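You operate a simulated robot arm through the tools that you are given. There is no shell and no other tool. Be economical: measure what you need, move in short steps, check, and stop when the job is done.

You are at the controls of a simulated two-armed robot. One attempt, no reset.

JOB
Fit the filter pot with the seal its label names, then close and clamp the lid.
Fine: hold the pot while you turn the clamp; the cracked seal goes in the green scrap tub.

Only the result counts: the job must be done as asked and must still hold three seconds after the hand-in. Knocking over, shifting, dropping, spilling or breaking anything else fails it. A push-on lid holds only when it is set on centred and level and pressed home; a screw cap is set on level and turned clockwise until tight.

ROBOT AND FRAMES
Two 7-joint arms with two-finger parallel grippers on one trunk, on a base that drives. Base frame: it is fixed to the floor where the robot stands at the start and does not move with it; the origin is under the middle of the robot, x ahead of it, y to its left, z up. Units: m, rad, N and s.
The left shoulder is at the start at [0.05, 0.187, 1.16], the right one opposite. With the tool pointing down near the work surface each hand reaches from about 0.1 to 0.66 m from the robot's upright axis, wherever it stands, measured 20 degrees to its own side. Places, roughly: ledge in the filter pot [0.5, 0.1, 0.9]; mouth of the filter pot [0.5, 0.1, 1]; pot clamp [0.5, 0.2, 1]; pot lid (10x10x6 cm) [0.5, -0.2, 0.9]. Payload 3.43 kg a hand.
The TCP of each hand is the grasp point between the finger pads, 0.03 m short of the fingertips. In the tool frame z runs along the fingers and y along their closing line. The gripper opens to 0.094 m. The fingers are 0.028 m wide and 0.01 m thick; the gripper's body (0.05 by 0.096 m) begins 0.055 m behind the TCP.
Orientation is that of the tool frame in the base frame, as a unit quaternion [x, y, z, w]. With the fingers straight down and closing along the base's y, the tool's x points along the base's -x, its y along +y and its z along -z.

CONTROLS
- The arms move only by the tool arm_command. It takes "left_motion", "right_motion" or both (then of equal length, played together; a hand with none holds still); each is a list of rows, each a list of 2 entries, a list of its own where there are three numbers: the shift along the tool's x, y, z in m, then the turn, a rotation vector about the tool's x, y, z in rad. In form: [[[x, y, z], [ax, ay, az]], ...]. A call has 1 to 12 rows; each row shifts and turns the commanded pose from where the row before left it, along the tool's axes as they then stand. "left_claw" and "right_claw" are, for a hand that has rows, the closure in counts, from 0 (fully open) to 255 (shut), set as the call begins (left out, the last holds). A row lasts 0.2 s, in which the tool goes at most 0.05 m and 0.15 rad; a call with a longer step from one row to the next is refused whole, and so is a gripper value outside its range. A pose out of reach is approached as far as the arm can. The call stops where the force on the tool passes 60 N (or 10 N more than at its start, if that is more) or the arm is blocked; 0.2 s more then pass. Each finger travels about 0.153 m/s and halts on what it meets, pressing with about 21 N; the grip force reading is that of the motor and also rises with nothing between the fingers. The clock runs only during rows and for 0.2 s after the last one: add rows that do not move to give the fingers time. It gives the time, the measured TCP pose, the force on the tool (base axes), the opening and the grip force at its end, in the units of the frame above (readings bear some noise), with the torque about the TCP (base axes, N m) and any sound that the robot's microphone picked up.
- Cameras (640 x 400 px; columns grow to the right, rows downward): "scene" is now at [0.1481, 0.026, 1.3405]; the picture's right is [0.24, -0.97, 0.00], its down [-0.46, -0.12, -0.88] and it looks along [0.85, 0.21, -0.48] (base axes); focal length 214 px, centre (320, 200). "left" rides on the left gripper at [0.076, -0.014, -0.102] in its tool frame; the picture's right is [0.18, 0.98, 0.00], its down [-0.75, 0.14, -0.64] and it looks along [-0.63, 0.12, 0.77] (tool axes); focal length 243 px, centre (320, 200). "right" rides on the right gripper at [0.076, 0.014, -0.103] in its tool frame; the picture's right is [-0.18, 0.98, 0.00], its down [-0.75, -0.14, -0.64] and it looks along [-0.63, -0.12, 0.77] (tool axes); focal length 243 px, centre (320, 200). There is no depth. A picture from a camera that has moved, and an enlarged one, comes with that camera's place and axes in the base frame and with its lens. The place of the scene camera against the robot may be out by one fixed shift of up to 0.012 m in any direction.
- get_image(camera): a new picture of that camera. The clock stands still meanwhile.
- move_column(by): slides the trunk up (or, below 0, down) by that many m; the arms and the scene camera ride with it, the base frame stays. It gives what a move gives, with no picture.
- base_move(legs): drives the robot by 1 to 6 legs, each [ahead, left, turn to the left] in m, m and rad, along the robot's own axes; the way and the turn of a leg run together, so that a leg with both is an arc; at most 1.5 m and 3.142 rad a leg. The arms and the cameras ride along, it lands a little off, and it stops where it bumps. It gives what a move gives.
- turn_head(pan, tilt): turns the head with the scene camera to pan (to the left, within 1.396 rad either way) and tilt (down, from -0.506 to 1.204), counted from straight ahead of the robot. It gives what a move gives.
- enlarge(camera, box): a new picture of the part [left, top, right, bottom] of that camera's present view, enlarged. The clock stands still meanwhile.
- close_job(): hands the job in; it is judged then, once.

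Go step by step. Nothing tells you exact positions but the pictures and the camera data: compare them with the known pose of the tool, close in by small moves and look again before you grip or let go. The budget is 120 turns and 108 pictures, counting those below and the enlarged ones. Unless the task says otherwise, let go and move clear before handing in, and close with one line.

The tools are called after "Call:" as a command line: name --argument value ..., lists and objects as JSON in quotes. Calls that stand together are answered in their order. arm_command: Moves the arms, as the interface text tells. Its arguments: {"type":"object","properties":{"left_motion":{"type":"array","items":{"type":"array"}},"left_claw":{"type":"number"},"right_motion":{"type":"array","items":{"type":"array"}},"right_claw":{"type":"number"}},"required":[]} The other tools are called the same way: move_column (by) slides the trunk up or down; base_move (legs) drives the base; turn_head (pan, tilt) turns the head that bears the scene camera; get_image (camera) takes a picture; enlarge (camera, box) takes an enlarged picture of a part of a camera's view; close_job () hands the job in.

At the start:

```text
time: 0.0
left_eef_pos: [0.4133, 0.2716, 1.2826]
left_tool_rot: [0.0, 1.0, 0.0, -0.001]
left_ft_force: [0.4, 0.9, -0.3]
left_torque: [0.01, 0.03, 0.01]
left_opening: 0.0939
left_grasp_force: 0.0
right_eef_pos: [0.3308, -0.085, 1.2215]
right_tool_rot: [0.001, 1.0, 0.001, 0.001]
right_ft_force: [0.1, -0.1, -0.6]
right_torque: [0.01, -0.02, 0.0]
right_opening: 0.0942
right_grasp_force: 0.1
trunk travel left (down, up): [-0.375, 0.057]
robot x, y, heading: [0.0011, -0.002, 0.002]
head pan, tilt: [0.244, 0.497]
```

scene: 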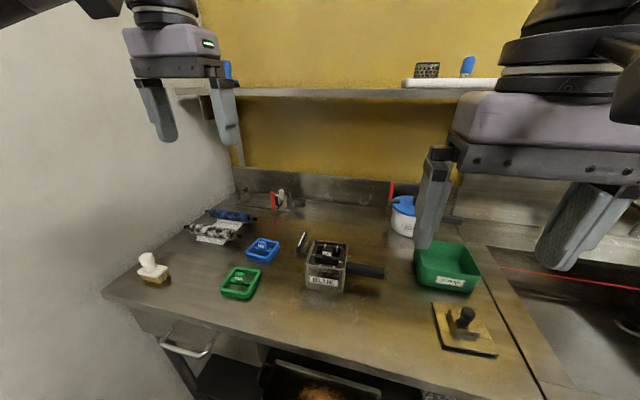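
right: 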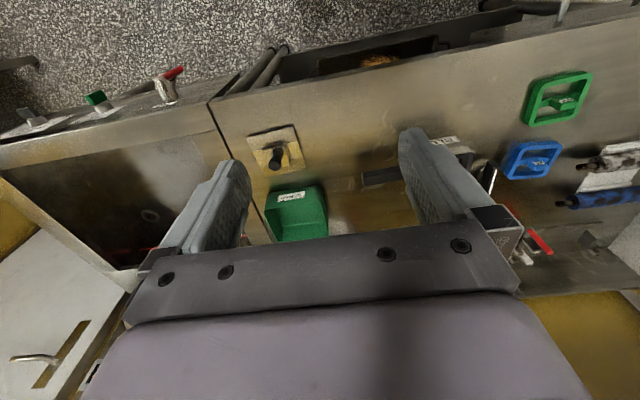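
left: 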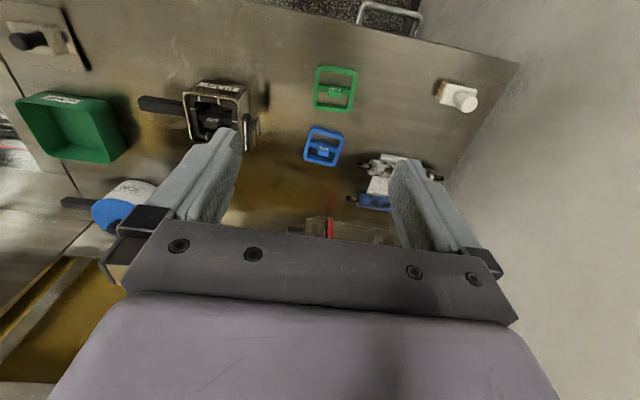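

I see the pot (labelled, probably "BLUE") with a black cracked seal inside, green and blue seals to its left, the scrap tub and the lid to its right. I'll look closer at all of them first.

Call:
enlarge --camera "scene" --box '[270, 220, 400, 301]'

Call:
enlarge --camera "scene" --box '[200, 220, 300, 310]'

Call:
enlarge --camera "left" --box '[130, 60, 370, 210]'

Call:
enlarge --camera "scene" --box '[380, 170, 520, 370]'

```text
4.92 times, centred on (335, 260) of scene
camera zoom: at [0.1481, 0.026, 1.3405], right [0.24, -0.97, 0.0], down [-0.46, -0.12, -0.88], along [0.85, 0.21, -0.48], focal length 1056 px, centre (246, -98)
```

zoom: 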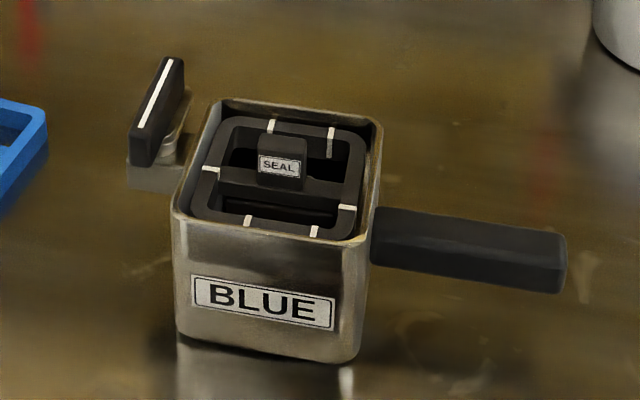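

```text
4.44 times, centred on (250, 265) of scene
camera zoom: at [0.1481, 0.026, 1.3405], right [0.24, -0.97, 0.0], down [-0.46, -0.12, -0.88], along [0.85, 0.21, -0.48], focal length 953 px, centre (631, -89)
```

zoom: 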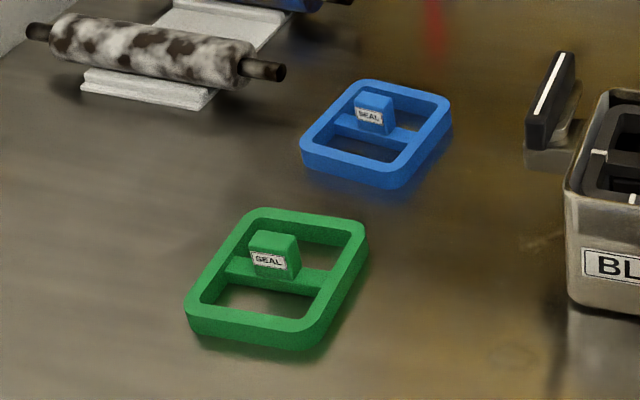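

```text
2.67 times, centred on (250, 135) of left
camera zoom: at [0.3364, 0.257, 1.385], right [-0.18, 0.98, 0.0], down [0.75, 0.14, 0.64], along [0.63, 0.12, -0.77], focal length 647 px, centre (507, 373)
```

zoom: 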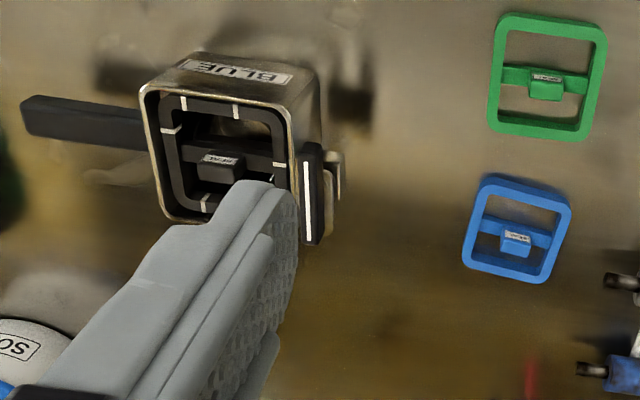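

```text
2.00 times, centred on (450, 270) of scene
camera zoom: at [0.1481, 0.026, 1.3405], right [0.24, -0.97, 0.0], down [-0.46, -0.12, -0.88], along [0.85, 0.21, -0.48], focal length 429 px, centre (60, 60)
```

zoom: 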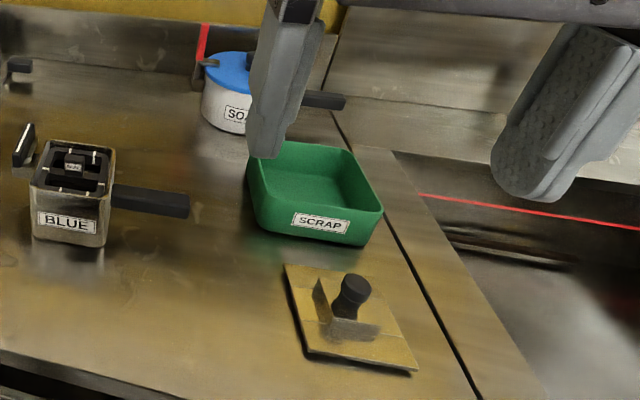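

The label says BLUE, and the tab of the cracked seal lies near (0.525, 0.11, 0.99). I'll bring the right hand over the pot for a close look, staying high.

Call:
arm_command --right_motion '[[[-0.0283, 0.0275, 0.0102], [0, 0, 0]], [[-0.0283, 0.0275, 0.0102], [0, 0, 0]], [[-0.0283, 0.0275, 0.0102], [0, 0, 0]], [[-0.0283, 0.0275, 0.0102], [0, 0, 0]], [[-0.0283, 0.0275, 0.0102], [0, 0, 0]], [[-0.0283, 0.0275, 0.0102], [0, 0, 0]]]' --right_claw 0

Call:
get_image --camera "right"

Call:
get_image --camera "scene"

```text
time: 1.6
left_eef_pos: [0.4115, 0.2716, 1.2822]
left_tool_rot: [-0.001, 1.0, -0.001, 0.0]
left_ft_force: [0.2, 1.4, -0.1]
left_torque: [-0.03, -0.03, 0.01]
left_opening: 0.094
left_grasp_force: 0.1
right_eef_pos: [0.5184, 0.0409, 1.1739]
right_tool_rot: [0.037, 0.999, 0.021, 0.004]
right_ft_force: [-0.2, 0.5, -0.3]
right_torque: [-0.01, -0.01, -0.01]
right_opening: 0.0941
right_grasp_force: 0.1
right hand out of reach, approached as far as the arm can: row 6
trunk travel left (down, up): [-0.375, 0.057]
robot x, y, heading: [0.002, 0.0039, 0.001]
head pan, tilt: [0.244, 0.497]
stopped in row 6 (right hand): the arm was blocked; the commanded pose is now the measured one
```

```text
100 pictures are left
camera right: at [0.4426, 0.0572, 1.2761], right [0.26, 0.97, 0.04], down [0.73, -0.22, 0.64], along [0.63, -0.13, -0.77], focal length 243 px, centre (320, 200)
```

right: 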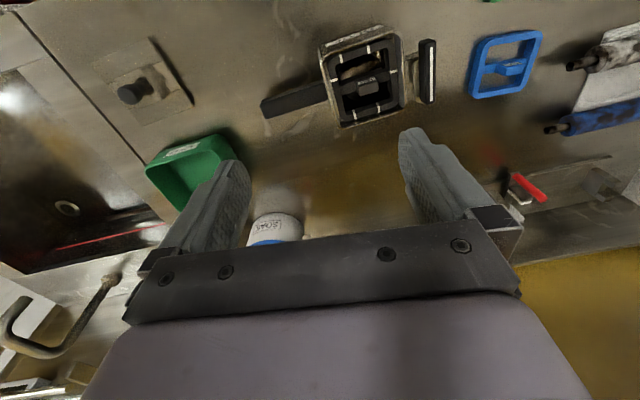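

```text
99 pictures are left
camera scene: at [0.148, 0.0267, 1.3405], right [0.24, -0.97, 0.0], down [-0.46, -0.12, -0.88], along [0.85, 0.21, -0.48], focal length 214 px, centre (320, 200)
```

scene: 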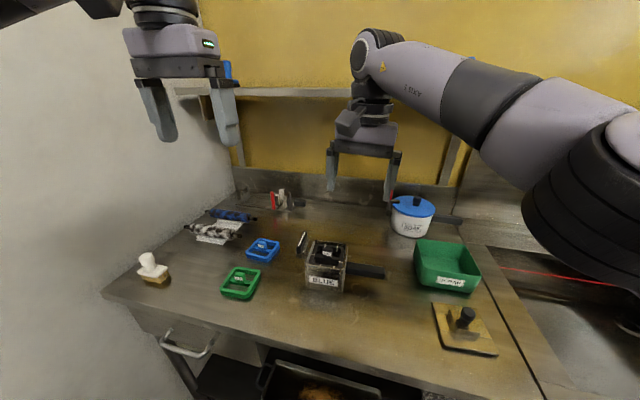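

The pose lands short up high, so I'll level the tool, drop lower and go over the pot again for a closer look.

Call:
arm_command --right_motion '[[[0.01, 0, 0.03], [0.042, 0.008, -0.074]], [[0.01, 0.01, 0.03], [0, 0, 0]], [[0, 0.02, 0.01], [0, 0, 0]], [[0, 0.02, 0.0], [0, 0, 0]], [[0, 0.02, 0.0], [0, 0, 0]]]'

Call:
get_image --camera "right"

```text
time: 3.0
left_eef_pos: [0.4134, 0.271, 1.2823]
left_tool_rot: [0.0, 1.0, 0.001, -0.001]
left_ft_force: [-0.8, -0.6, 0.5]
left_torque: [-0.01, 0.02, 0.02]
left_opening: 0.0939
left_grasp_force: 0.0
right_eef_pos: [0.5128, 0.0731, 1.1079]
right_tool_rot: [0.03, 0.999, 0.012, 0.002]
right_ft_force: [0.0, 0.2, 0.2]
right_torque: [-0.01, 0.02, 0.0]
right_opening: 0.0943
right_grasp_force: 0.0
right hand out of reach, approached as far as the arm can: row 5
trunk travel left (down, up): [-0.375, 0.057]
robot x, y, heading: [0.0029, 0.0003, -0.001]
head pan, tilt: [0.244, 0.497]
stopped in row 5 (right hand): the arm was blocked; the commanded pose is now the measured one
```

```text
98 pictures are left
camera right: at [0.4357, 0.0901, 1.2097], right [0.24, 0.97, 0.02], down [0.74, -0.2, 0.64], along [0.63, -0.14, -0.77], focal length 243 px, centre (320, 200)
```

right: 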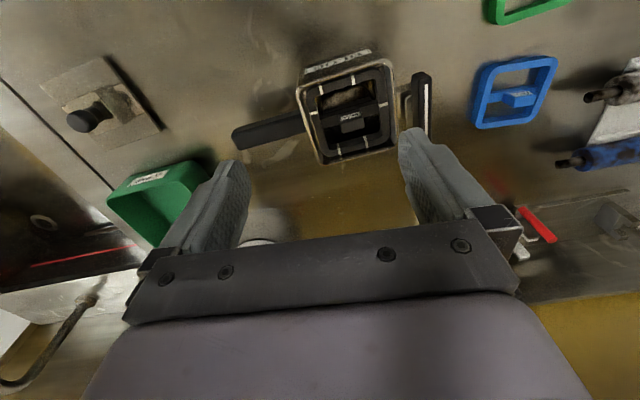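

The right hand just reaches too short toward the pot, so I'll shift the base 0.07 m to the left, which keeps the lid and tub in reach.

Call:
base_move --legs '[[0, 0.07, 0]]'

Call:
get_image --camera "right"

Call:
get_image --camera "left"

```text
time: 4.3
left_eef_pos: [0.4133, 0.3399, 1.2822]
left_tool_rot: [0.001, 1.0, 0.0, 0.0]
left_ft_force: [0.4, 0.6, -0.1]
left_torque: [-0.02, 0.0, -0.01]
left_opening: 0.0938
left_grasp_force: 0.0
right_eef_pos: [0.5114, 0.1436, 1.1067]
right_tool_rot: [0.031, 0.999, 0.01, 0.003]
right_ft_force: [0.4, 0.3, 0.0]
right_torque: [0.02, -0.02, 0.01]
right_opening: 0.0938
right_grasp_force: 0.2
trunk travel left (down, up): [-0.375, 0.057]
robot x, y, heading: [-0.0029, 0.0716, 0.0]
head pan, tilt: [0.244, 0.497]
```

```text
97 pictures are left
camera right: at [0.4351, 0.1601, 1.2098], right [0.24, 0.97, 0.02], down [0.74, -0.2, 0.64], along [0.63, -0.14, -0.77], focal length 243 px, centre (320, 200)
```

right: 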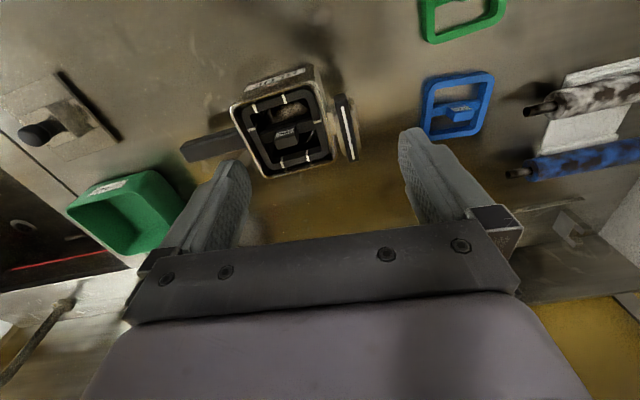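

```text
96 pictures are left
camera left: at [0.3367, 0.3257, 1.3849], right [-0.18, 0.98, 0.0], down [0.75, 0.14, 0.64], along [0.63, 0.12, -0.77], focal length 243 px, centre (320, 200)
```

left: 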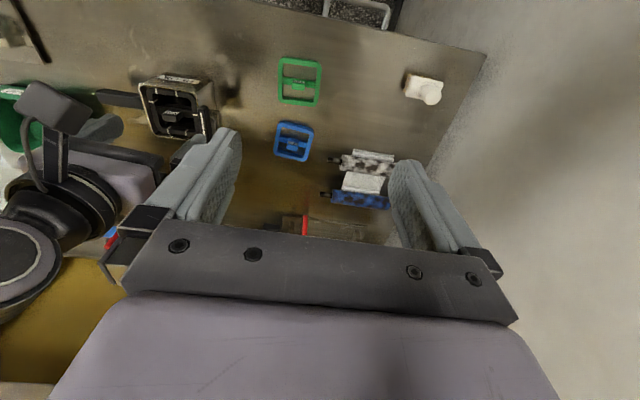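

Reach is fine now. I'll level the right tool and centre it over the pot for a close view.

Call:
arm_command --right_motion '[[[0, 0, 0], [0.02, 0.006, -0.062]], [[-0.008, -0.02, 0.01], [0, 0, 0]], [[-0.008, -0.02, 0.01], [0, 0, 0]], [[0, 0, 0], [0, 0, 0]]]'

Call:
get_image --camera "right"

Call:
enlarge --camera "right" --box '[220, 80, 420, 205]'

Call:
enlarge --camera "scene" --box '[250, 170, 410, 310]'

```text
time: 5.3
left_eef_pos: [0.4131, 0.3402, 1.2833]
left_tool_rot: [0.001, 1.0, 0.0, -0.001]
left_ft_force: [0.1, -0.4, -0.1]
left_torque: [0.0, 0.0, 0.0]
left_opening: 0.0939
left_grasp_force: 0.1
right_eef_pos: [0.5267, 0.1018, 1.0873]
right_tool_rot: [-0.002, 1.0, 0.002, -0.001]
right_ft_force: [0.1, 0.3, -0.9]
right_torque: [0.02, 0.01, 0.01]
right_opening: 0.0938
right_grasp_force: 0.1
trunk travel left (down, up): [-0.375, 0.057]
robot x, y, heading: [-0.001, 0.0646, 0.002]
head pan, tilt: [0.244, 0.497]
```

```text
95 pictures are left
camera right: at [0.45, 0.1169, 1.1904], right [0.18, 0.98, 0.0], down [0.75, -0.14, 0.64], along [0.63, -0.11, -0.77], focal length 243 px, centre (320, 200)
```

right: 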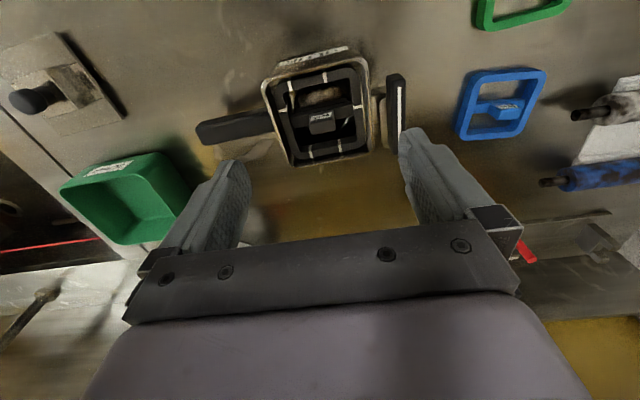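

```text
3.20 times, centred on (320, 142) of right
camera zoom: at [0.45, 0.1169, 1.1904], right [0.18, 0.98, 0.0], down [0.75, -0.14, 0.64], along [0.63, -0.11, -0.77], focal length 776 px, centre (320, 384)
```

zoom: 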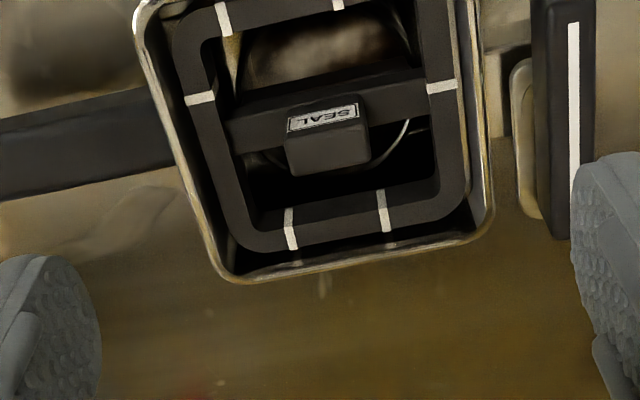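

```text
2.86 times, centred on (330, 240) of scene
camera zoom: at [0.1481, 0.0948, 1.3405], right [0.24, -0.97, 0.0], down [-0.46, -0.12, -0.88], along [0.85, 0.21, -0.48], focal length 613 px, centre (291, 86)
```

zoom: 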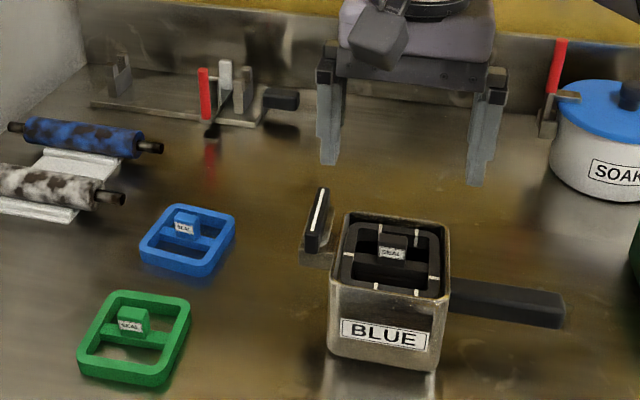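

The cracked seal's tab is about 20 × 12 mm, near (0.524, 0.105), top z ≈ 1.01, with the pot yawed about 0.09 rad. I'll half-close, align and descend to just above it.

Call:
arm_command --right_motion '[[[0.003, 0.003, 0], [0, 0, -0.09]], [[0, 0, 0.02], [0, 0, 0]], [[0, 0, 0.025], [0, 0, 0]], [[0, 0, 0], [0, 0, 0]]]' --right_claw 120

Call:
get_image --camera "right"

Call:
enlarge --camera "scene" --box '[270, 180, 390, 280]'

```text
time: 6.3
left_eef_pos: [0.4131, 0.3398, 1.2827]
left_tool_rot: [0.0, 1.0, 0.0, 0.0]
left_ft_force: [-0.5, 0.4, -0.1]
left_torque: [-0.02, 0.01, -0.02]
left_opening: 0.0941
left_grasp_force: 0.0
right_eef_pos: [0.5237, 0.1054, 1.0425]
right_tool_rot: [-0.045, 0.999, 0.001, 0.0]
right_ft_force: [-0.1, 0.4, 0.1]
right_torque: [0.01, -0.06, -0.01]
right_opening: 0.0499
right_grasp_force: 0.1
trunk travel left (down, up): [-0.375, 0.057]
robot x, y, heading: [-0.0005, 0.0689, -0.001]
head pan, tilt: [0.244, 0.497]
```

```text
92 pictures are left
camera right: at [0.4459, 0.1135, 1.1454], right [0.09, 1.0, 0.0], down [0.76, -0.07, 0.64], along [0.64, -0.06, -0.77], focal length 243 px, centre (320, 200)
```

right: 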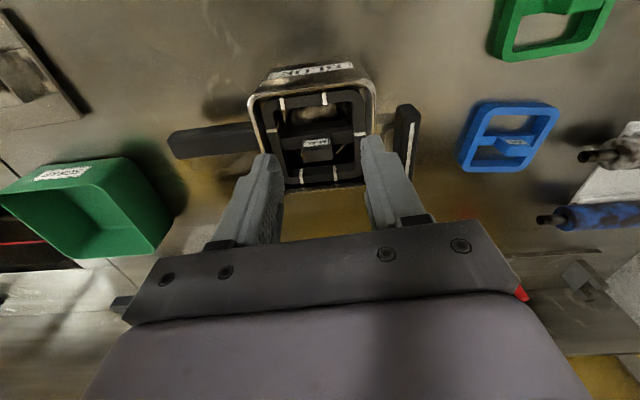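

```text
4.00 times, centred on (330, 230) of scene
camera zoom: at [0.1481, 0.0946, 1.3405], right [0.24, -0.97, 0.0], down [-0.46, -0.12, -0.88], along [0.85, 0.21, -0.48], focal length 858 px, centre (280, 80)
```

zoom: 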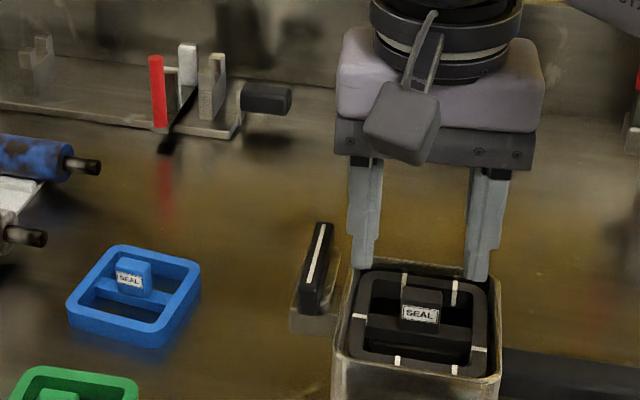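

The tab lines up between the fingers with its top at about 1.003. Going down to TCP 1.018 and closing.

Call:
arm_command --right_motion '[[[0, -0.001, 0.012], [0, 0, 0]], [[0, 0, 0.012], [0, 0, 0]], [[0, 0, 0], [0, 0, 0]]]'

Call:
get_image --camera "right"

Call:
enlarge --camera "scene" --box '[270, 180, 390, 280]'

```text
time: 7.1
left_eef_pos: [0.4131, 0.3395, 1.2835]
left_tool_rot: [0.002, 1.0, 0.0, 0.0]
left_ft_force: [0.0, -0.8, 0.9]
left_torque: [0.0, -0.01, -0.02]
left_opening: 0.094
left_grasp_force: 0.1
right_eef_pos: [0.5242, 0.1038, 1.0182]
right_tool_rot: [-0.046, 0.999, 0.001, -0.001]
right_ft_force: [-0.5, -0.7, 0.2]
right_torque: [-0.02, 0.02, 0.01]
right_opening: 0.0495
right_grasp_force: 0.1
trunk travel left (down, up): [-0.375, 0.057]
robot x, y, heading: [-0.002, 0.0672, -0.001]
head pan, tilt: [0.244, 0.497]
```

```text
90 pictures are left
camera right: at [0.4462, 0.1121, 1.1207], right [0.09, 1.0, 0.0], down [0.76, -0.07, 0.64], along [0.64, -0.06, -0.77], focal length 243 px, centre (320, 200)
```

right: 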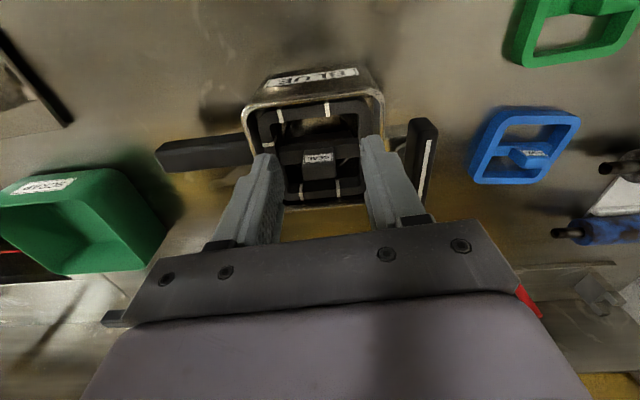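

```text
4.00 times, centred on (330, 230) of scene
camera zoom: at [0.1481, 0.0946, 1.3405], right [0.24, -0.97, 0.0], down [-0.46, -0.12, -0.88], along [0.85, 0.21, -0.48], focal length 858 px, centre (280, 80)
```

zoom: 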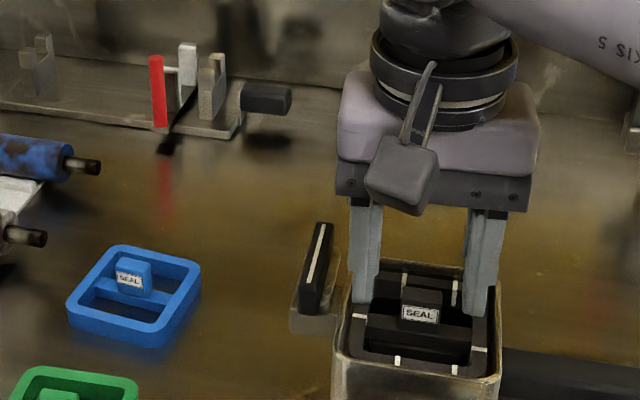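

Overlap looks good. Closing on the tab.

Call:
arm_command --right_motion '[[[0.003, 0, 0], [0, 0, 0]], [[0, 0, 0], [0, 0, 0]], [[0, 0, 0], [0, 0, 0]]]' --right_claw 255

Call:
enlarge --camera "scene" --box '[270, 180, 390, 280]'

```text
time: 7.9
left_eef_pos: [0.4128, 0.34, 1.2839]
left_tool_rot: [0.0, 1.0, 0.0, 0.0]
left_ft_force: [0.1, 0.1, 0.4]
left_torque: [0.02, -0.01, -0.01]
left_opening: 0.0939
left_grasp_force: 0.0
right_eef_pos: [0.5216, 0.1033, 1.0187]
right_tool_rot: [-0.046, 0.999, 0.002, 0.0]
right_ft_force: [-0.1, 0.1, 0.7]
right_torque: [0.01, 0.0, 0.01]
right_opening: 0.0002
right_grasp_force: 21.2
trunk travel left (down, up): [-0.375, 0.057]
robot x, y, heading: [0.0023, 0.0683, -0.002]
head pan, tilt: [0.244, 0.497]
```

```text
4.00 times, centred on (330, 230) of scene
camera zoom: at [0.1482, 0.0946, 1.3405], right [0.24, -0.97, 0.0], down [-0.46, -0.12, -0.88], along [0.85, 0.21, -0.48], focal length 858 px, centre (280, 80)
```

zoom: 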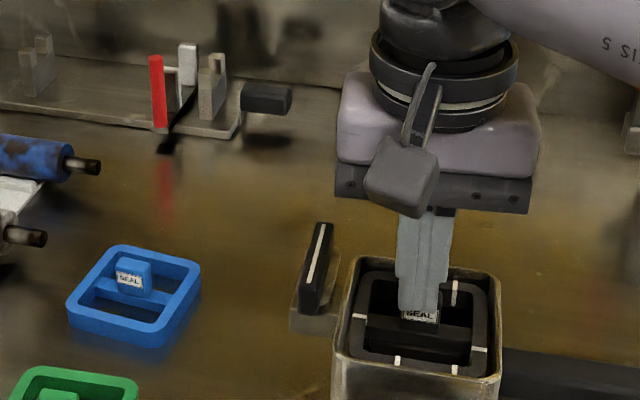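

The fingers closed just above the tab: it lies lower than the scene camera suggested (that camera reads high). I'll open, back off and re-measure using the wrist camera only.

Call:
arm_command --right_motion '[[[0, 0, -0.02], [0, 0, 0]], [[0.02, 0, -0.02], [0, 0, 0]], [[0.04, 0, 0], [0, 0, 0]], [[0.03, 0, 0], [0, 0, 0]], [[0, 0, 0], [0, 0, 0]]]' --right_claw 120

Call:
enlarge --camera "right" --box '[220, 130, 420, 255]'

```text
time: 9.1
left_eef_pos: [0.4133, 0.3397, 1.2827]
left_tool_rot: [0.001, 1.0, -0.001, -0.001]
left_ft_force: [-0.4, -0.7, -0.4]
left_torque: [0.0, -0.02, 0.0]
left_opening: 0.094
left_grasp_force: 0.0
right_eef_pos: [0.4297, 0.0996, 1.0592]
right_tool_rot: [-0.046, 0.999, 0.001, -0.001]
right_ft_force: [-0.3, 0.5, -0.5]
right_torque: [-0.01, -0.02, 0.02]
right_opening: 0.0496
right_grasp_force: 0.1
trunk travel left (down, up): [-0.375, 0.057]
robot x, y, heading: [0.0013, 0.0672, -0.001]
head pan, tilt: [0.244, 0.497]
```

```text
3.20 times, centred on (320, 192) of right
camera zoom: at [0.3539, 0.1058, 1.1619], right [0.09, 1.0, 0.0], down [0.76, -0.08, 0.64], along [0.64, -0.06, -0.77], focal length 776 px, centre (320, 224)
```

zoom: 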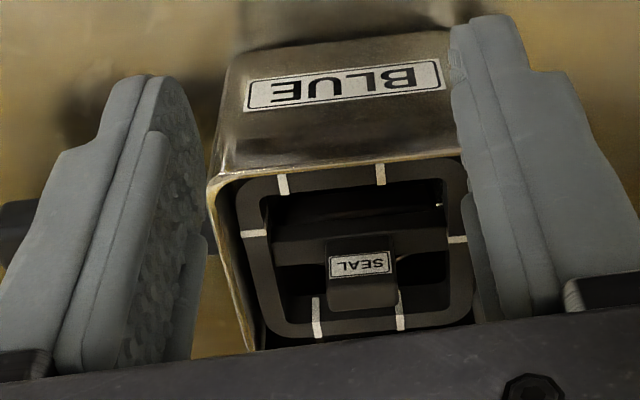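

Re-measured: tab top at about (0.539, 0.103, 0.977). I'll go above it and descend in two stages.

Call:
arm_command --right_motion '[[[-0.04, -0.002, 0], [0, 0, 0]], [[-0.04, -0.003, 0], [0, 0, 0]], [[-0.0289, -0.0018, 0], [0, 0, 0]], [[0, 0, 0.02], [0, 0, 0]], [[0, 0, 0.02], [0, 0, 0]], [[0, 0, 0.0], [0, 0, 0]]]'

Call:
get_image --camera "right"

Call:
enlarge --camera "scene" --box '[270, 180, 390, 280]'

```text
time: 10.5
left_eef_pos: [0.415, 0.3399, 1.2836]
left_tool_rot: [0.001, 1.0, 0.0, 0.0]
left_ft_force: [0.2, -0.7, 0.1]
left_torque: [0.01, 0.02, 0.0]
left_opening: 0.0938
left_grasp_force: 0.0
right_eef_pos: [0.5394, 0.0995, 1.0184]
right_tool_rot: [-0.045, 0.999, 0.003, 0.001]
right_ft_force: [-0.3, -0.3, -0.6]
right_torque: [0.01, -0.03, -0.07]
right_opening: 0.0499
right_grasp_force: 0.0
trunk travel left (down, up): [-0.375, 0.057]
robot x, y, heading: [-0.0017, 0.0646, 0.003]
head pan, tilt: [0.244, 0.497]
```

```text
86 pictures are left
camera right: at [0.4629, 0.1076, 1.121], right [0.09, 1.0, 0.0], down [0.76, -0.07, 0.64], along [0.64, -0.06, -0.77], focal length 243 px, centre (320, 200)
```

right: 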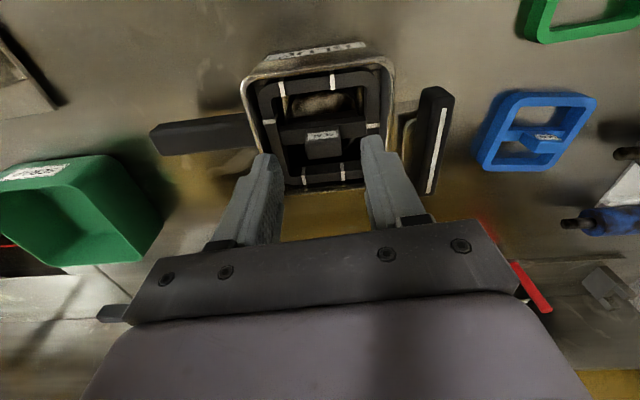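

```text
4.00 times, centred on (330, 230) of scene
camera zoom: at [0.1481, 0.0945, 1.3405], right [0.24, -0.97, 0.0], down [-0.46, -0.12, -0.88], along [0.85, 0.21, -0.48], focal length 858 px, centre (280, 80)
```

zoom: 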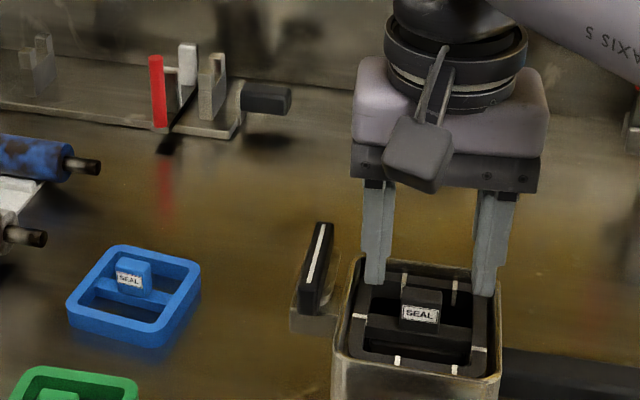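

Aligned; shift 3 mm in y, go down 27 mm and close.

Call:
arm_command --right_motion '[[[0, 0.003, 0.009], [0, 0, 0]], [[0, 0, 0.009], [0, 0, 0]], [[0, 0, 0.009], [0, 0, 0]], [[0, 0, 0], [0, 0, 0]]]'

Call:
enlarge --camera "scene" --box '[270, 180, 390, 280]'

Call:
enlarge --camera "right" --box '[220, 100, 420, 225]'

```text
time: 11.5
left_eef_pos: [0.4138, 0.3391, 1.2818]
left_tool_rot: [0.001, 1.0, 0.0, 0.0]
left_ft_force: [-0.2, 0.7, 0.1]
left_torque: [-0.02, 0.01, 0.0]
left_opening: 0.0937
left_grasp_force: 0.1
right_eef_pos: [0.5395, 0.1016, 0.9902]
right_tool_rot: [-0.046, 0.999, 0.001, 0.0]
right_ft_force: [-0.4, 0.2, 0.0]
right_torque: [-0.01, -0.02, 0.0]
right_opening: 0.05
right_grasp_force: 0.1
trunk travel left (down, up): [-0.375, 0.057]
robot x, y, heading: [-0.0012, 0.0675, -0.007]
head pan, tilt: [0.244, 0.497]
```

```text
4.00 times, centred on (330, 230) of scene
camera zoom: at [0.1482, 0.0946, 1.3405], right [0.24, -0.97, 0.0], down [-0.46, -0.12, -0.88], along [0.85, 0.21, -0.48], focal length 858 px, centre (280, 80)
```

zoom: 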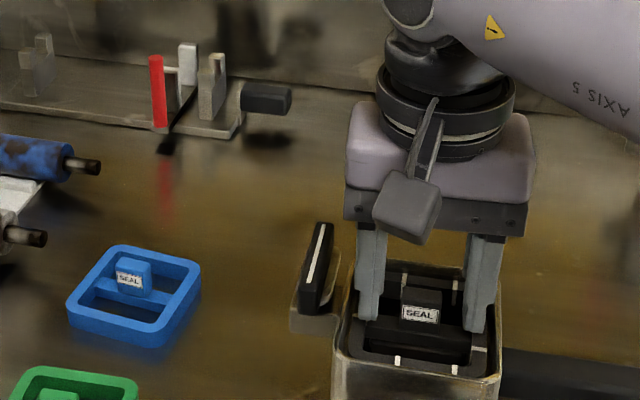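

```text
3.20 times, centred on (320, 162) of right
camera zoom: at [0.4623, 0.1101, 1.0932], right [0.09, 1.0, 0.0], down [0.76, -0.07, 0.64], along [0.64, -0.06, -0.77], focal length 776 px, centre (320, 320)
```

zoom: 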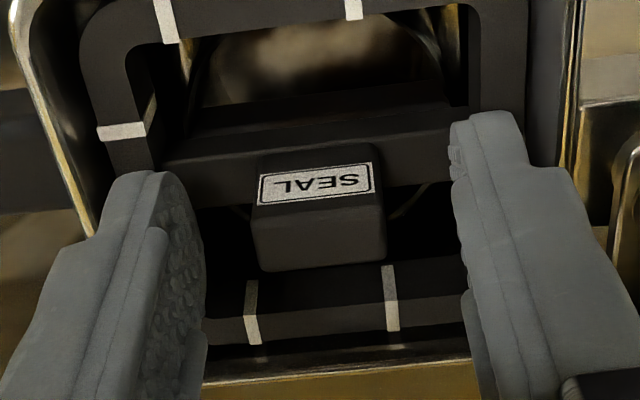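

The fingers straddle the tab well; closing.

Call:
arm_command --right_motion '[[[0, 0, 0], [0, 0, 0]], [[0, 0, 0], [0, 0, 0]], [[0, 0, 0], [0, 0, 0]]]' --right_claw 255

Call:
enlarge --camera "right" --box '[220, 100, 420, 225]'

```text
time: 12.3
left_eef_pos: [0.4118, 0.339, 1.2819]
left_tool_rot: [0.0, 1.0, 0.0, -0.001]
left_ft_force: [0.1, -0.3, 1.2]
left_torque: [0.01, 0.02, 0.02]
left_opening: 0.094
left_grasp_force: 0.1
right_eef_pos: [0.5393, 0.1022, 0.9908]
right_tool_rot: [-0.045, 0.999, 0.002, -0.001]
right_ft_force: [-0.5, 0.3, -0.4]
right_torque: [0.03, -0.02, -0.03]
right_opening: 0.0232
right_grasp_force: 21.4
trunk travel left (down, up): [-0.375, 0.057]
robot x, y, heading: [0.0018, 0.0684, -0.001]
head pan, tilt: [0.244, 0.497]
```

```text
3.20 times, centred on (320, 162) of right
camera zoom: at [0.4624, 0.1101, 1.0933], right [0.09, 1.0, 0.0], down [0.76, -0.07, 0.64], along [0.64, -0.06, -0.77], focal length 776 px, centre (320, 320)
```

zoom: 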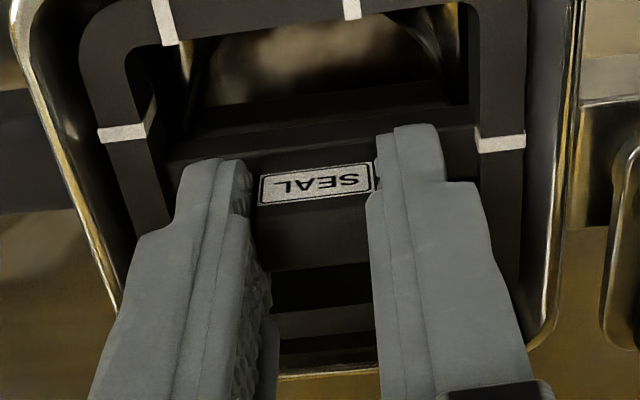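

Gripped the tab (23 mm). Lifting straight up.

Call:
arm_command --right_motion '[[[0, 0, -0.015], [0, 0, 0]], [[0, 0, -0.015], [0, 0, 0]], [[0, 0, -0.02], [0, 0, 0]], [[0, 0, -0.025], [0, 0, 0]], [[0, 0, -0.025], [0, 0, 0]]]'

Call:
get_image --camera "scene"

Call:
get_image --camera "right"

```text
time: 13.5
left_eef_pos: [0.4134, 0.3397, 1.2829]
left_tool_rot: [0.001, 1.0, 0.001, 0.0]
left_ft_force: [-0.2, -0.4, -0.1]
left_torque: [0.04, 0.0, 0.03]
left_opening: 0.094
left_grasp_force: 0.1
right_eef_pos: [0.5391, 0.1028, 1.0905]
right_tool_rot: [-0.047, 0.999, 0.001, -0.001]
right_ft_force: [-0.1, -0.5, -0.5]
right_torque: [0.01, 0.01, -0.01]
right_opening: 0.0233
right_grasp_force: 21.1
trunk travel left (down, up): [-0.375, 0.057]
robot x, y, heading: [-0.0029, 0.0697, -0.003]
head pan, tilt: [0.244, 0.497]
```

```text
81 pictures are left
camera scene: at [0.1479, 0.0948, 1.3405], right [0.24, -0.97, 0.0], down [-0.46, -0.12, -0.88], along [0.85, 0.21, -0.48], focal length 214 px, centre (320, 200)
```

scene: 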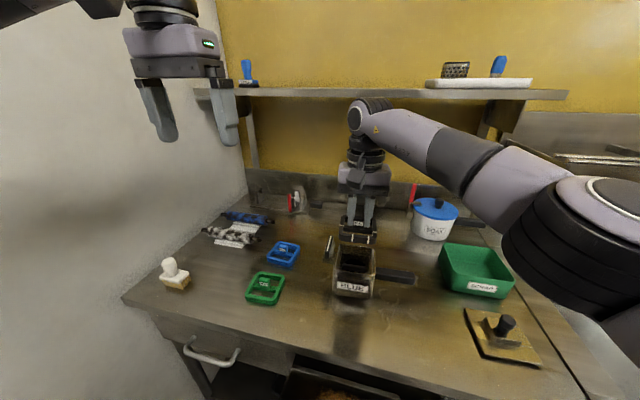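

```text
80 pictures are left
camera right: at [0.4618, 0.1107, 1.1937], right [0.09, 1.0, 0.0], down [0.76, -0.07, 0.64], along [0.64, -0.06, -0.77], focal length 243 px, centre (320, 200)
```

right: 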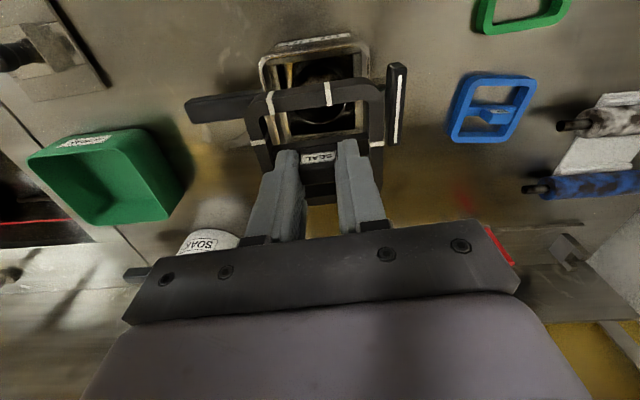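

The cracked seal is out cleanly. Carrying it over to the scrap tub centre (about 0.605, -0.155).

Call:
arm_command --right_motion '[[[-0.0054, -0.0368, 0], [0, 0, 0]], [[-0.0054, -0.0368, 0], [0, 0, 0]], [[-0.0054, -0.0368, 0], [0, 0, 0]], [[-0.0054, -0.0368, 0], [0, 0, 0]], [[-0.0054, -0.0368, 0], [0, 0, 0]], [[-0.0054, -0.0368, 0], [0, 0, 0]], [[-0.0054, -0.0368, 0], [0, 0, 0]], [[0, 0, 0], [0, 0, 0]]]'

Call:
get_image --camera "right"

Call:
get_image --camera "scene"

```text
time: 15.3
left_eef_pos: [0.4131, 0.3396, 1.2816]
left_tool_rot: [0.001, 1.0, 0.0, -0.001]
left_ft_force: [-0.4, -1.1, -1.0]
left_torque: [0.0, 0.02, 0.02]
left_opening: 0.0942
left_grasp_force: 0.1
right_eef_pos: [0.6016, -0.1536, 1.0908]
right_tool_rot: [-0.046, 0.999, 0.002, -0.002]
right_ft_force: [0.5, 0.2, -0.3]
right_torque: [-0.02, 0.0, -0.02]
right_opening: 0.023
right_grasp_force: 21.3
trunk travel left (down, up): [-0.375, 0.057]
robot x, y, heading: [-0.0006, 0.0694, -0.002]
head pan, tilt: [0.244, 0.497]
```

```text
79 pictures are left
camera right: at [0.5237, -0.144, 1.1926], right [0.09, 1.0, 0.0], down [0.76, -0.07, 0.64], along [0.64, -0.06, -0.77], focal length 243 px, centre (320, 200)
```

right: 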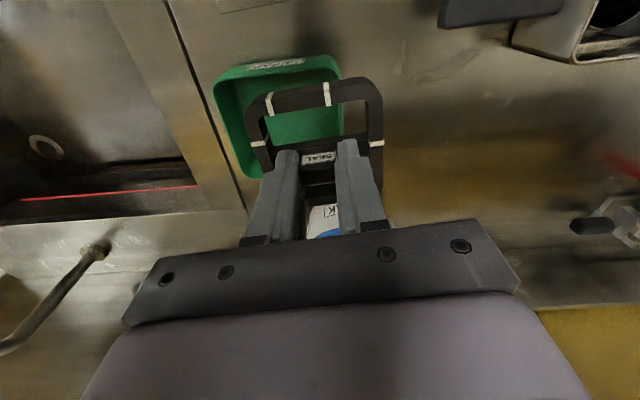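

```text
78 pictures are left
camera scene: at [0.1482, 0.0949, 1.3405], right [0.24, -0.97, 0.0], down [-0.46, -0.12, -0.88], along [0.85, 0.21, -0.48], focal length 214 px, centre (320, 200)
```

scene: 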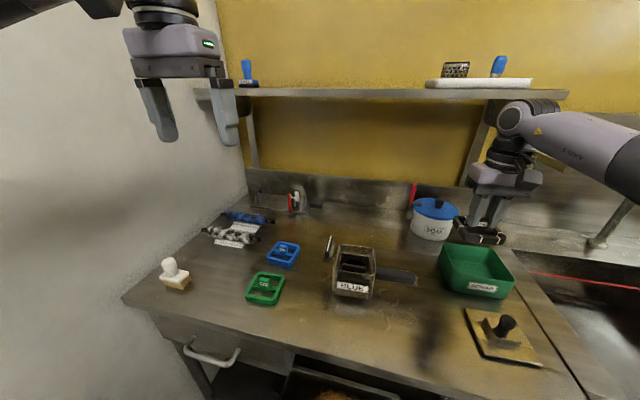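

The tub centre is more like (0.63, -0.195), slightly beyond comfortable reach from here. I'll step the base back to the right with the arm riding along.

Call:
base_move --legs '[[0.02, -0.07, 0]]'

Call:
get_image --camera "right"

```text
time: 16.6
left_eef_pos: [0.4343, 0.27, 1.2826]
left_tool_rot: [0.002, 1.0, 0.0, -0.001]
left_ft_force: [-0.2, -0.4, 0.0]
left_torque: [0.02, 0.04, 0.01]
left_opening: 0.0941
left_grasp_force: 0.0
right_eef_pos: [0.6208, -0.222, 1.0885]
right_tool_rot: [-0.045, 0.999, 0.002, -0.001]
right_ft_force: [-0.1, 0.4, -0.2]
right_torque: [-0.01, 0.01, 0.0]
right_opening: 0.0229
right_grasp_force: 21.0
trunk travel left (down, up): [-0.375, 0.057]
robot x, y, heading: [0.0227, 0.0023, 0.002]
head pan, tilt: [0.244, 0.497]
```

```text
77 pictures are left
camera right: at [0.5431, -0.2137, 1.1924], right [0.09, 1.0, 0.0], down [0.76, -0.08, 0.64], along [0.64, -0.06, -0.77], focal length 243 px, centre (320, 200)
```

right: 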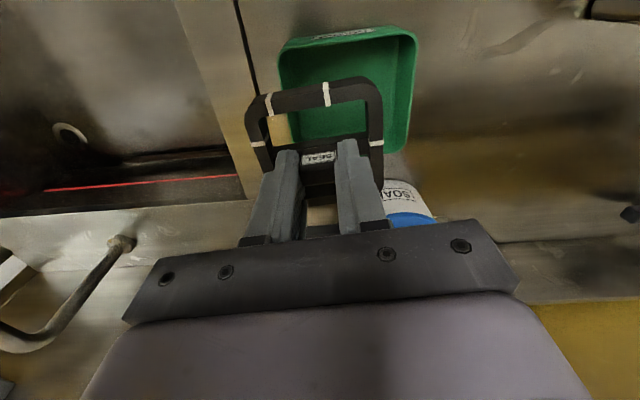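

Tub rim spans x 0.578–0.698, y -0.256 to -0.124. Moving over its centre and lowering part way.

Call:
arm_command --right_motion '[[[-0.009, 0.0155, 0], [0, 0, 0]], [[-0.008, 0.0155, 0], [0, 0, 0]], [[0, 0, 0.03], [0, 0, 0]], [[0, 0, 0.03], [0, 0, 0]], [[0, 0, 0], [0, 0, 0]]]'

Call:
get_image --camera "right"

Call:
enlarge --camera "scene" --box '[380, 170, 520, 310]'

```text
time: 17.8
left_eef_pos: [0.4322, 0.2702, 1.2832]
left_tool_rot: [0.001, 1.0, 0.0, 0.0]
left_ft_force: [-0.1, -0.4, 0.2]
left_torque: [0.02, -0.02, 0.0]
left_opening: 0.0939
left_grasp_force: 0.2
right_eef_pos: [0.6357, -0.1888, 1.0306]
right_tool_rot: [-0.045, 0.999, 0.001, 0.0]
right_ft_force: [0.0, -0.5, 0.1]
right_torque: [-0.01, 0.01, 0.03]
right_opening: 0.0229
right_grasp_force: 20.5
trunk travel left (down, up): [-0.375, 0.057]
robot x, y, heading: [0.0174, 0.0007, -0.001]
head pan, tilt: [0.244, 0.497]
```

```text
76 pictures are left
camera right: at [0.5582, -0.1812, 1.133], right [0.09, 1.0, 0.0], down [0.76, -0.07, 0.64], along [0.64, -0.06, -0.77], focal length 243 px, centre (320, 200)
```

right: 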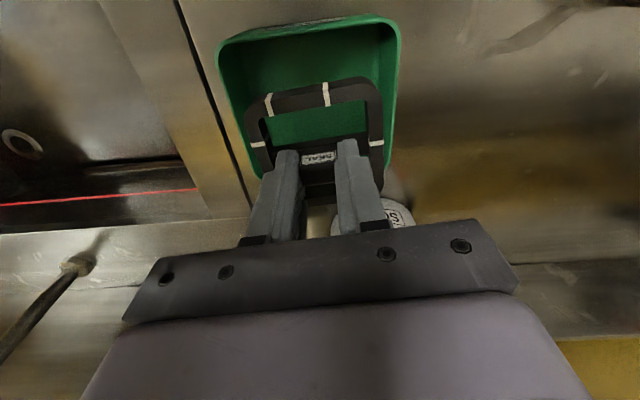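

```text
2.86 times, centred on (450, 240) of scene
camera zoom: at [0.1678, 0.0256, 1.3405], right [0.24, -0.97, 0.0], down [-0.46, -0.11, -0.88], along [0.85, 0.21, -0.48], focal length 613 px, centre (-51, 86)
```

zoom: 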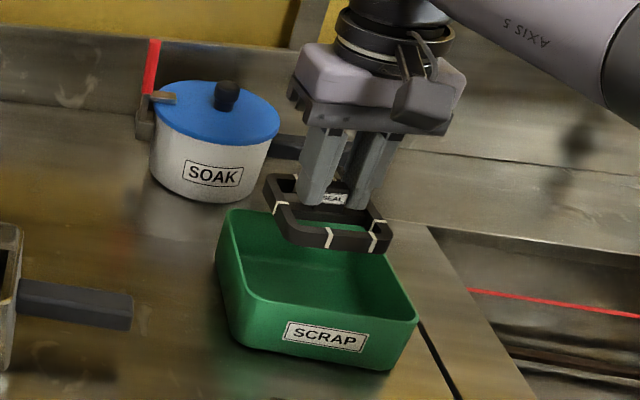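

It's inside the tub outline. Lowering further in small steps.

Call:
arm_command --right_motion '[[[0.005, 0, 0.02], [0, 0, 0]], [[0, 0, 0.02], [0, 0, 0]], [[0, 0, 0.015], [0, 0, 0]], [[0, 0, 0.015], [0, 0, 0]], [[0, 0, 0], [0, 0, 0]]]'

Call:
get_image --camera "right"

Call:
enlarge --camera "scene" --box '[380, 170, 520, 310]'

```text
time: 19.0
left_eef_pos: [0.4328, 0.2699, 1.2834]
left_tool_rot: [0.001, 1.0, 0.0, 0.0]
left_ft_force: [-0.5, 0.0, -0.2]
left_torque: [-0.03, 0.0, 0.02]
left_opening: 0.0943
left_grasp_force: 0.2
right_eef_pos: [0.6294, -0.1883, 0.9604]
right_tool_rot: [-0.044, 0.999, 0.002, 0.0]
right_ft_force: [-0.5, -0.1, -0.4]
right_torque: [0.03, 0.0, 0.03]
right_opening: 0.0231
right_grasp_force: 20.8
trunk travel left (down, up): [-0.375, 0.057]
robot x, y, heading: [0.0207, -0.0016, 0.0]
head pan, tilt: [0.244, 0.497]
```

```text
74 pictures are left
camera right: at [0.5523, -0.1806, 1.0629], right [0.09, 1.0, 0.0], down [0.76, -0.08, 0.64], along [0.64, -0.06, -0.77], focal length 243 px, centre (320, 200)
```

right: 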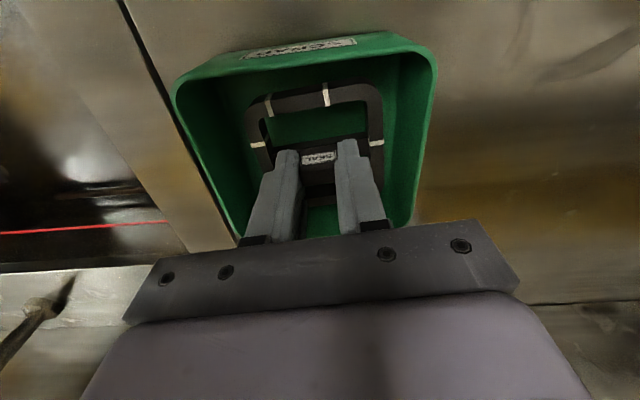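

```text
2.86 times, centred on (450, 240) of scene
camera zoom: at [0.1678, 0.0257, 1.3405], right [0.24, -0.97, 0.0], down [-0.46, -0.11, -0.88], along [0.85, 0.21, -0.48], focal length 613 px, centre (-51, 86)
```

zoom: 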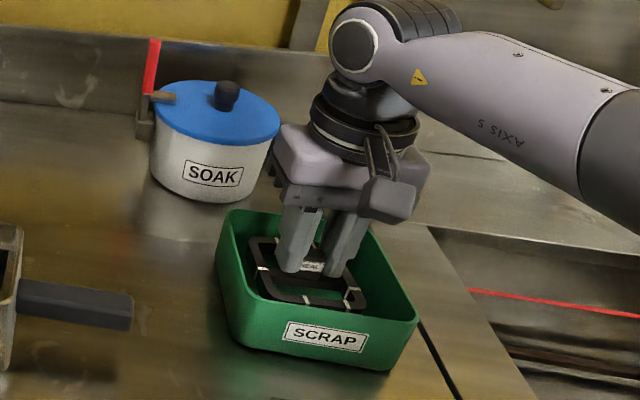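

Well inside the tub. A bit lower, then release.

Call:
arm_command --right_motion '[[[0, 0, 0.007], [0, 0, 0]], [[0, 0, 0.007], [0, 0, 0]], [[0, 0, 0], [0, 0, 0]]]'

```text
time: 19.8
left_eef_pos: [0.4343, 0.2702, 1.2826]
left_tool_rot: [0.001, 1.0, 0.0, 0.0]
left_ft_force: [0.0, 0.1, 0.0]
left_torque: [-0.02, -0.01, -0.02]
left_opening: 0.0942
left_grasp_force: 0.0
right_eef_pos: [0.6277, -0.1887, 0.9458]
right_tool_rot: [-0.046, 0.999, 0.001, 0.0]
right_ft_force: [-0.8, -0.6, -0.4]
right_torque: [0.0, -0.01, -0.03]
right_opening: 0.023
right_grasp_force: 21.3
trunk travel left (down, up): [-0.375, 0.057]
robot x, y, heading: [0.0188, -0.0008, -0.004]
head pan, tilt: [0.244, 0.497]
```

No contact yet; a little further.

Call:
arm_command --right_motion '[[[0, 0, 0.006], [0, 0, 0]], [[0, 0, 0.006], [0, 0, 0]], [[0, 0, 0], [0, 0, 0]]]'

Call:
enlarge --camera "right" --box '[160, 20, 460, 250]'

```text
time: 20.6
left_eef_pos: [0.4333, 0.2704, 1.2828]
left_tool_rot: [0.001, 1.0, 0.0, -0.001]
left_ft_force: [-0.5, 0.7, 0.7]
left_torque: [0.0, 0.0, -0.03]
left_opening: 0.0941
left_grasp_force: 0.0
right_eef_pos: [0.6299, -0.1889, 0.9344]
right_tool_rot: [-0.045, 0.999, 0.001, -0.001]
right_ft_force: [0.2, 0.3, -0.3]
right_torque: [0.0, -0.05, 0.02]
right_opening: 0.0228
right_grasp_force: 20.2
trunk travel left (down, up): [-0.375, 0.057]
robot x, y, heading: [0.0196, -0.0013, 0.002]
head pan, tilt: [0.244, 0.497]
```

```text
1.74 times, centred on (310, 135) of right
camera zoom: at [0.552, -0.1804, 1.0367], right [0.09, 1.0, 0.0], down [0.76, -0.07, 0.64], along [0.64, -0.06, -0.77], focal length 422 px, centre (337, 313)
```

zoom: 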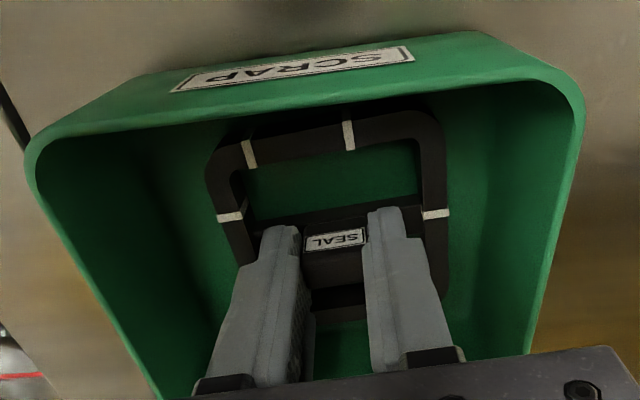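

Continuing down until contact.

Call:
arm_command --right_motion '[[[0, 0, 0.005], [0, 0, 0]], [[0, 0, 0.005], [0, 0, 0]], [[0, 0, 0], [0, 0, 0]]]'

```text
time: 21.4
left_eef_pos: [0.4298, 0.2715, 1.2842]
left_tool_rot: [0.0, 1.0, 0.0, 0.001]
left_ft_force: [-1.3, 0.6, 0.0]
left_torque: [-0.02, 0.05, 0.02]
left_opening: 0.0938
left_grasp_force: 0.1
right_eef_pos: [0.6281, -0.188, 0.9299]
right_tool_rot: [-0.045, 0.999, 0.002, 0.005]
right_ft_force: [-0.5, -2.1, 31.7]
right_torque: [-0.06, -0.04, -0.01]
right_opening: 0.0233
right_grasp_force: 20.5
trunk travel left (down, up): [-0.375, 0.057]
robot x, y, heading: [0.017, 0.001, -0.002]
head pan, tilt: [0.244, 0.497]
```

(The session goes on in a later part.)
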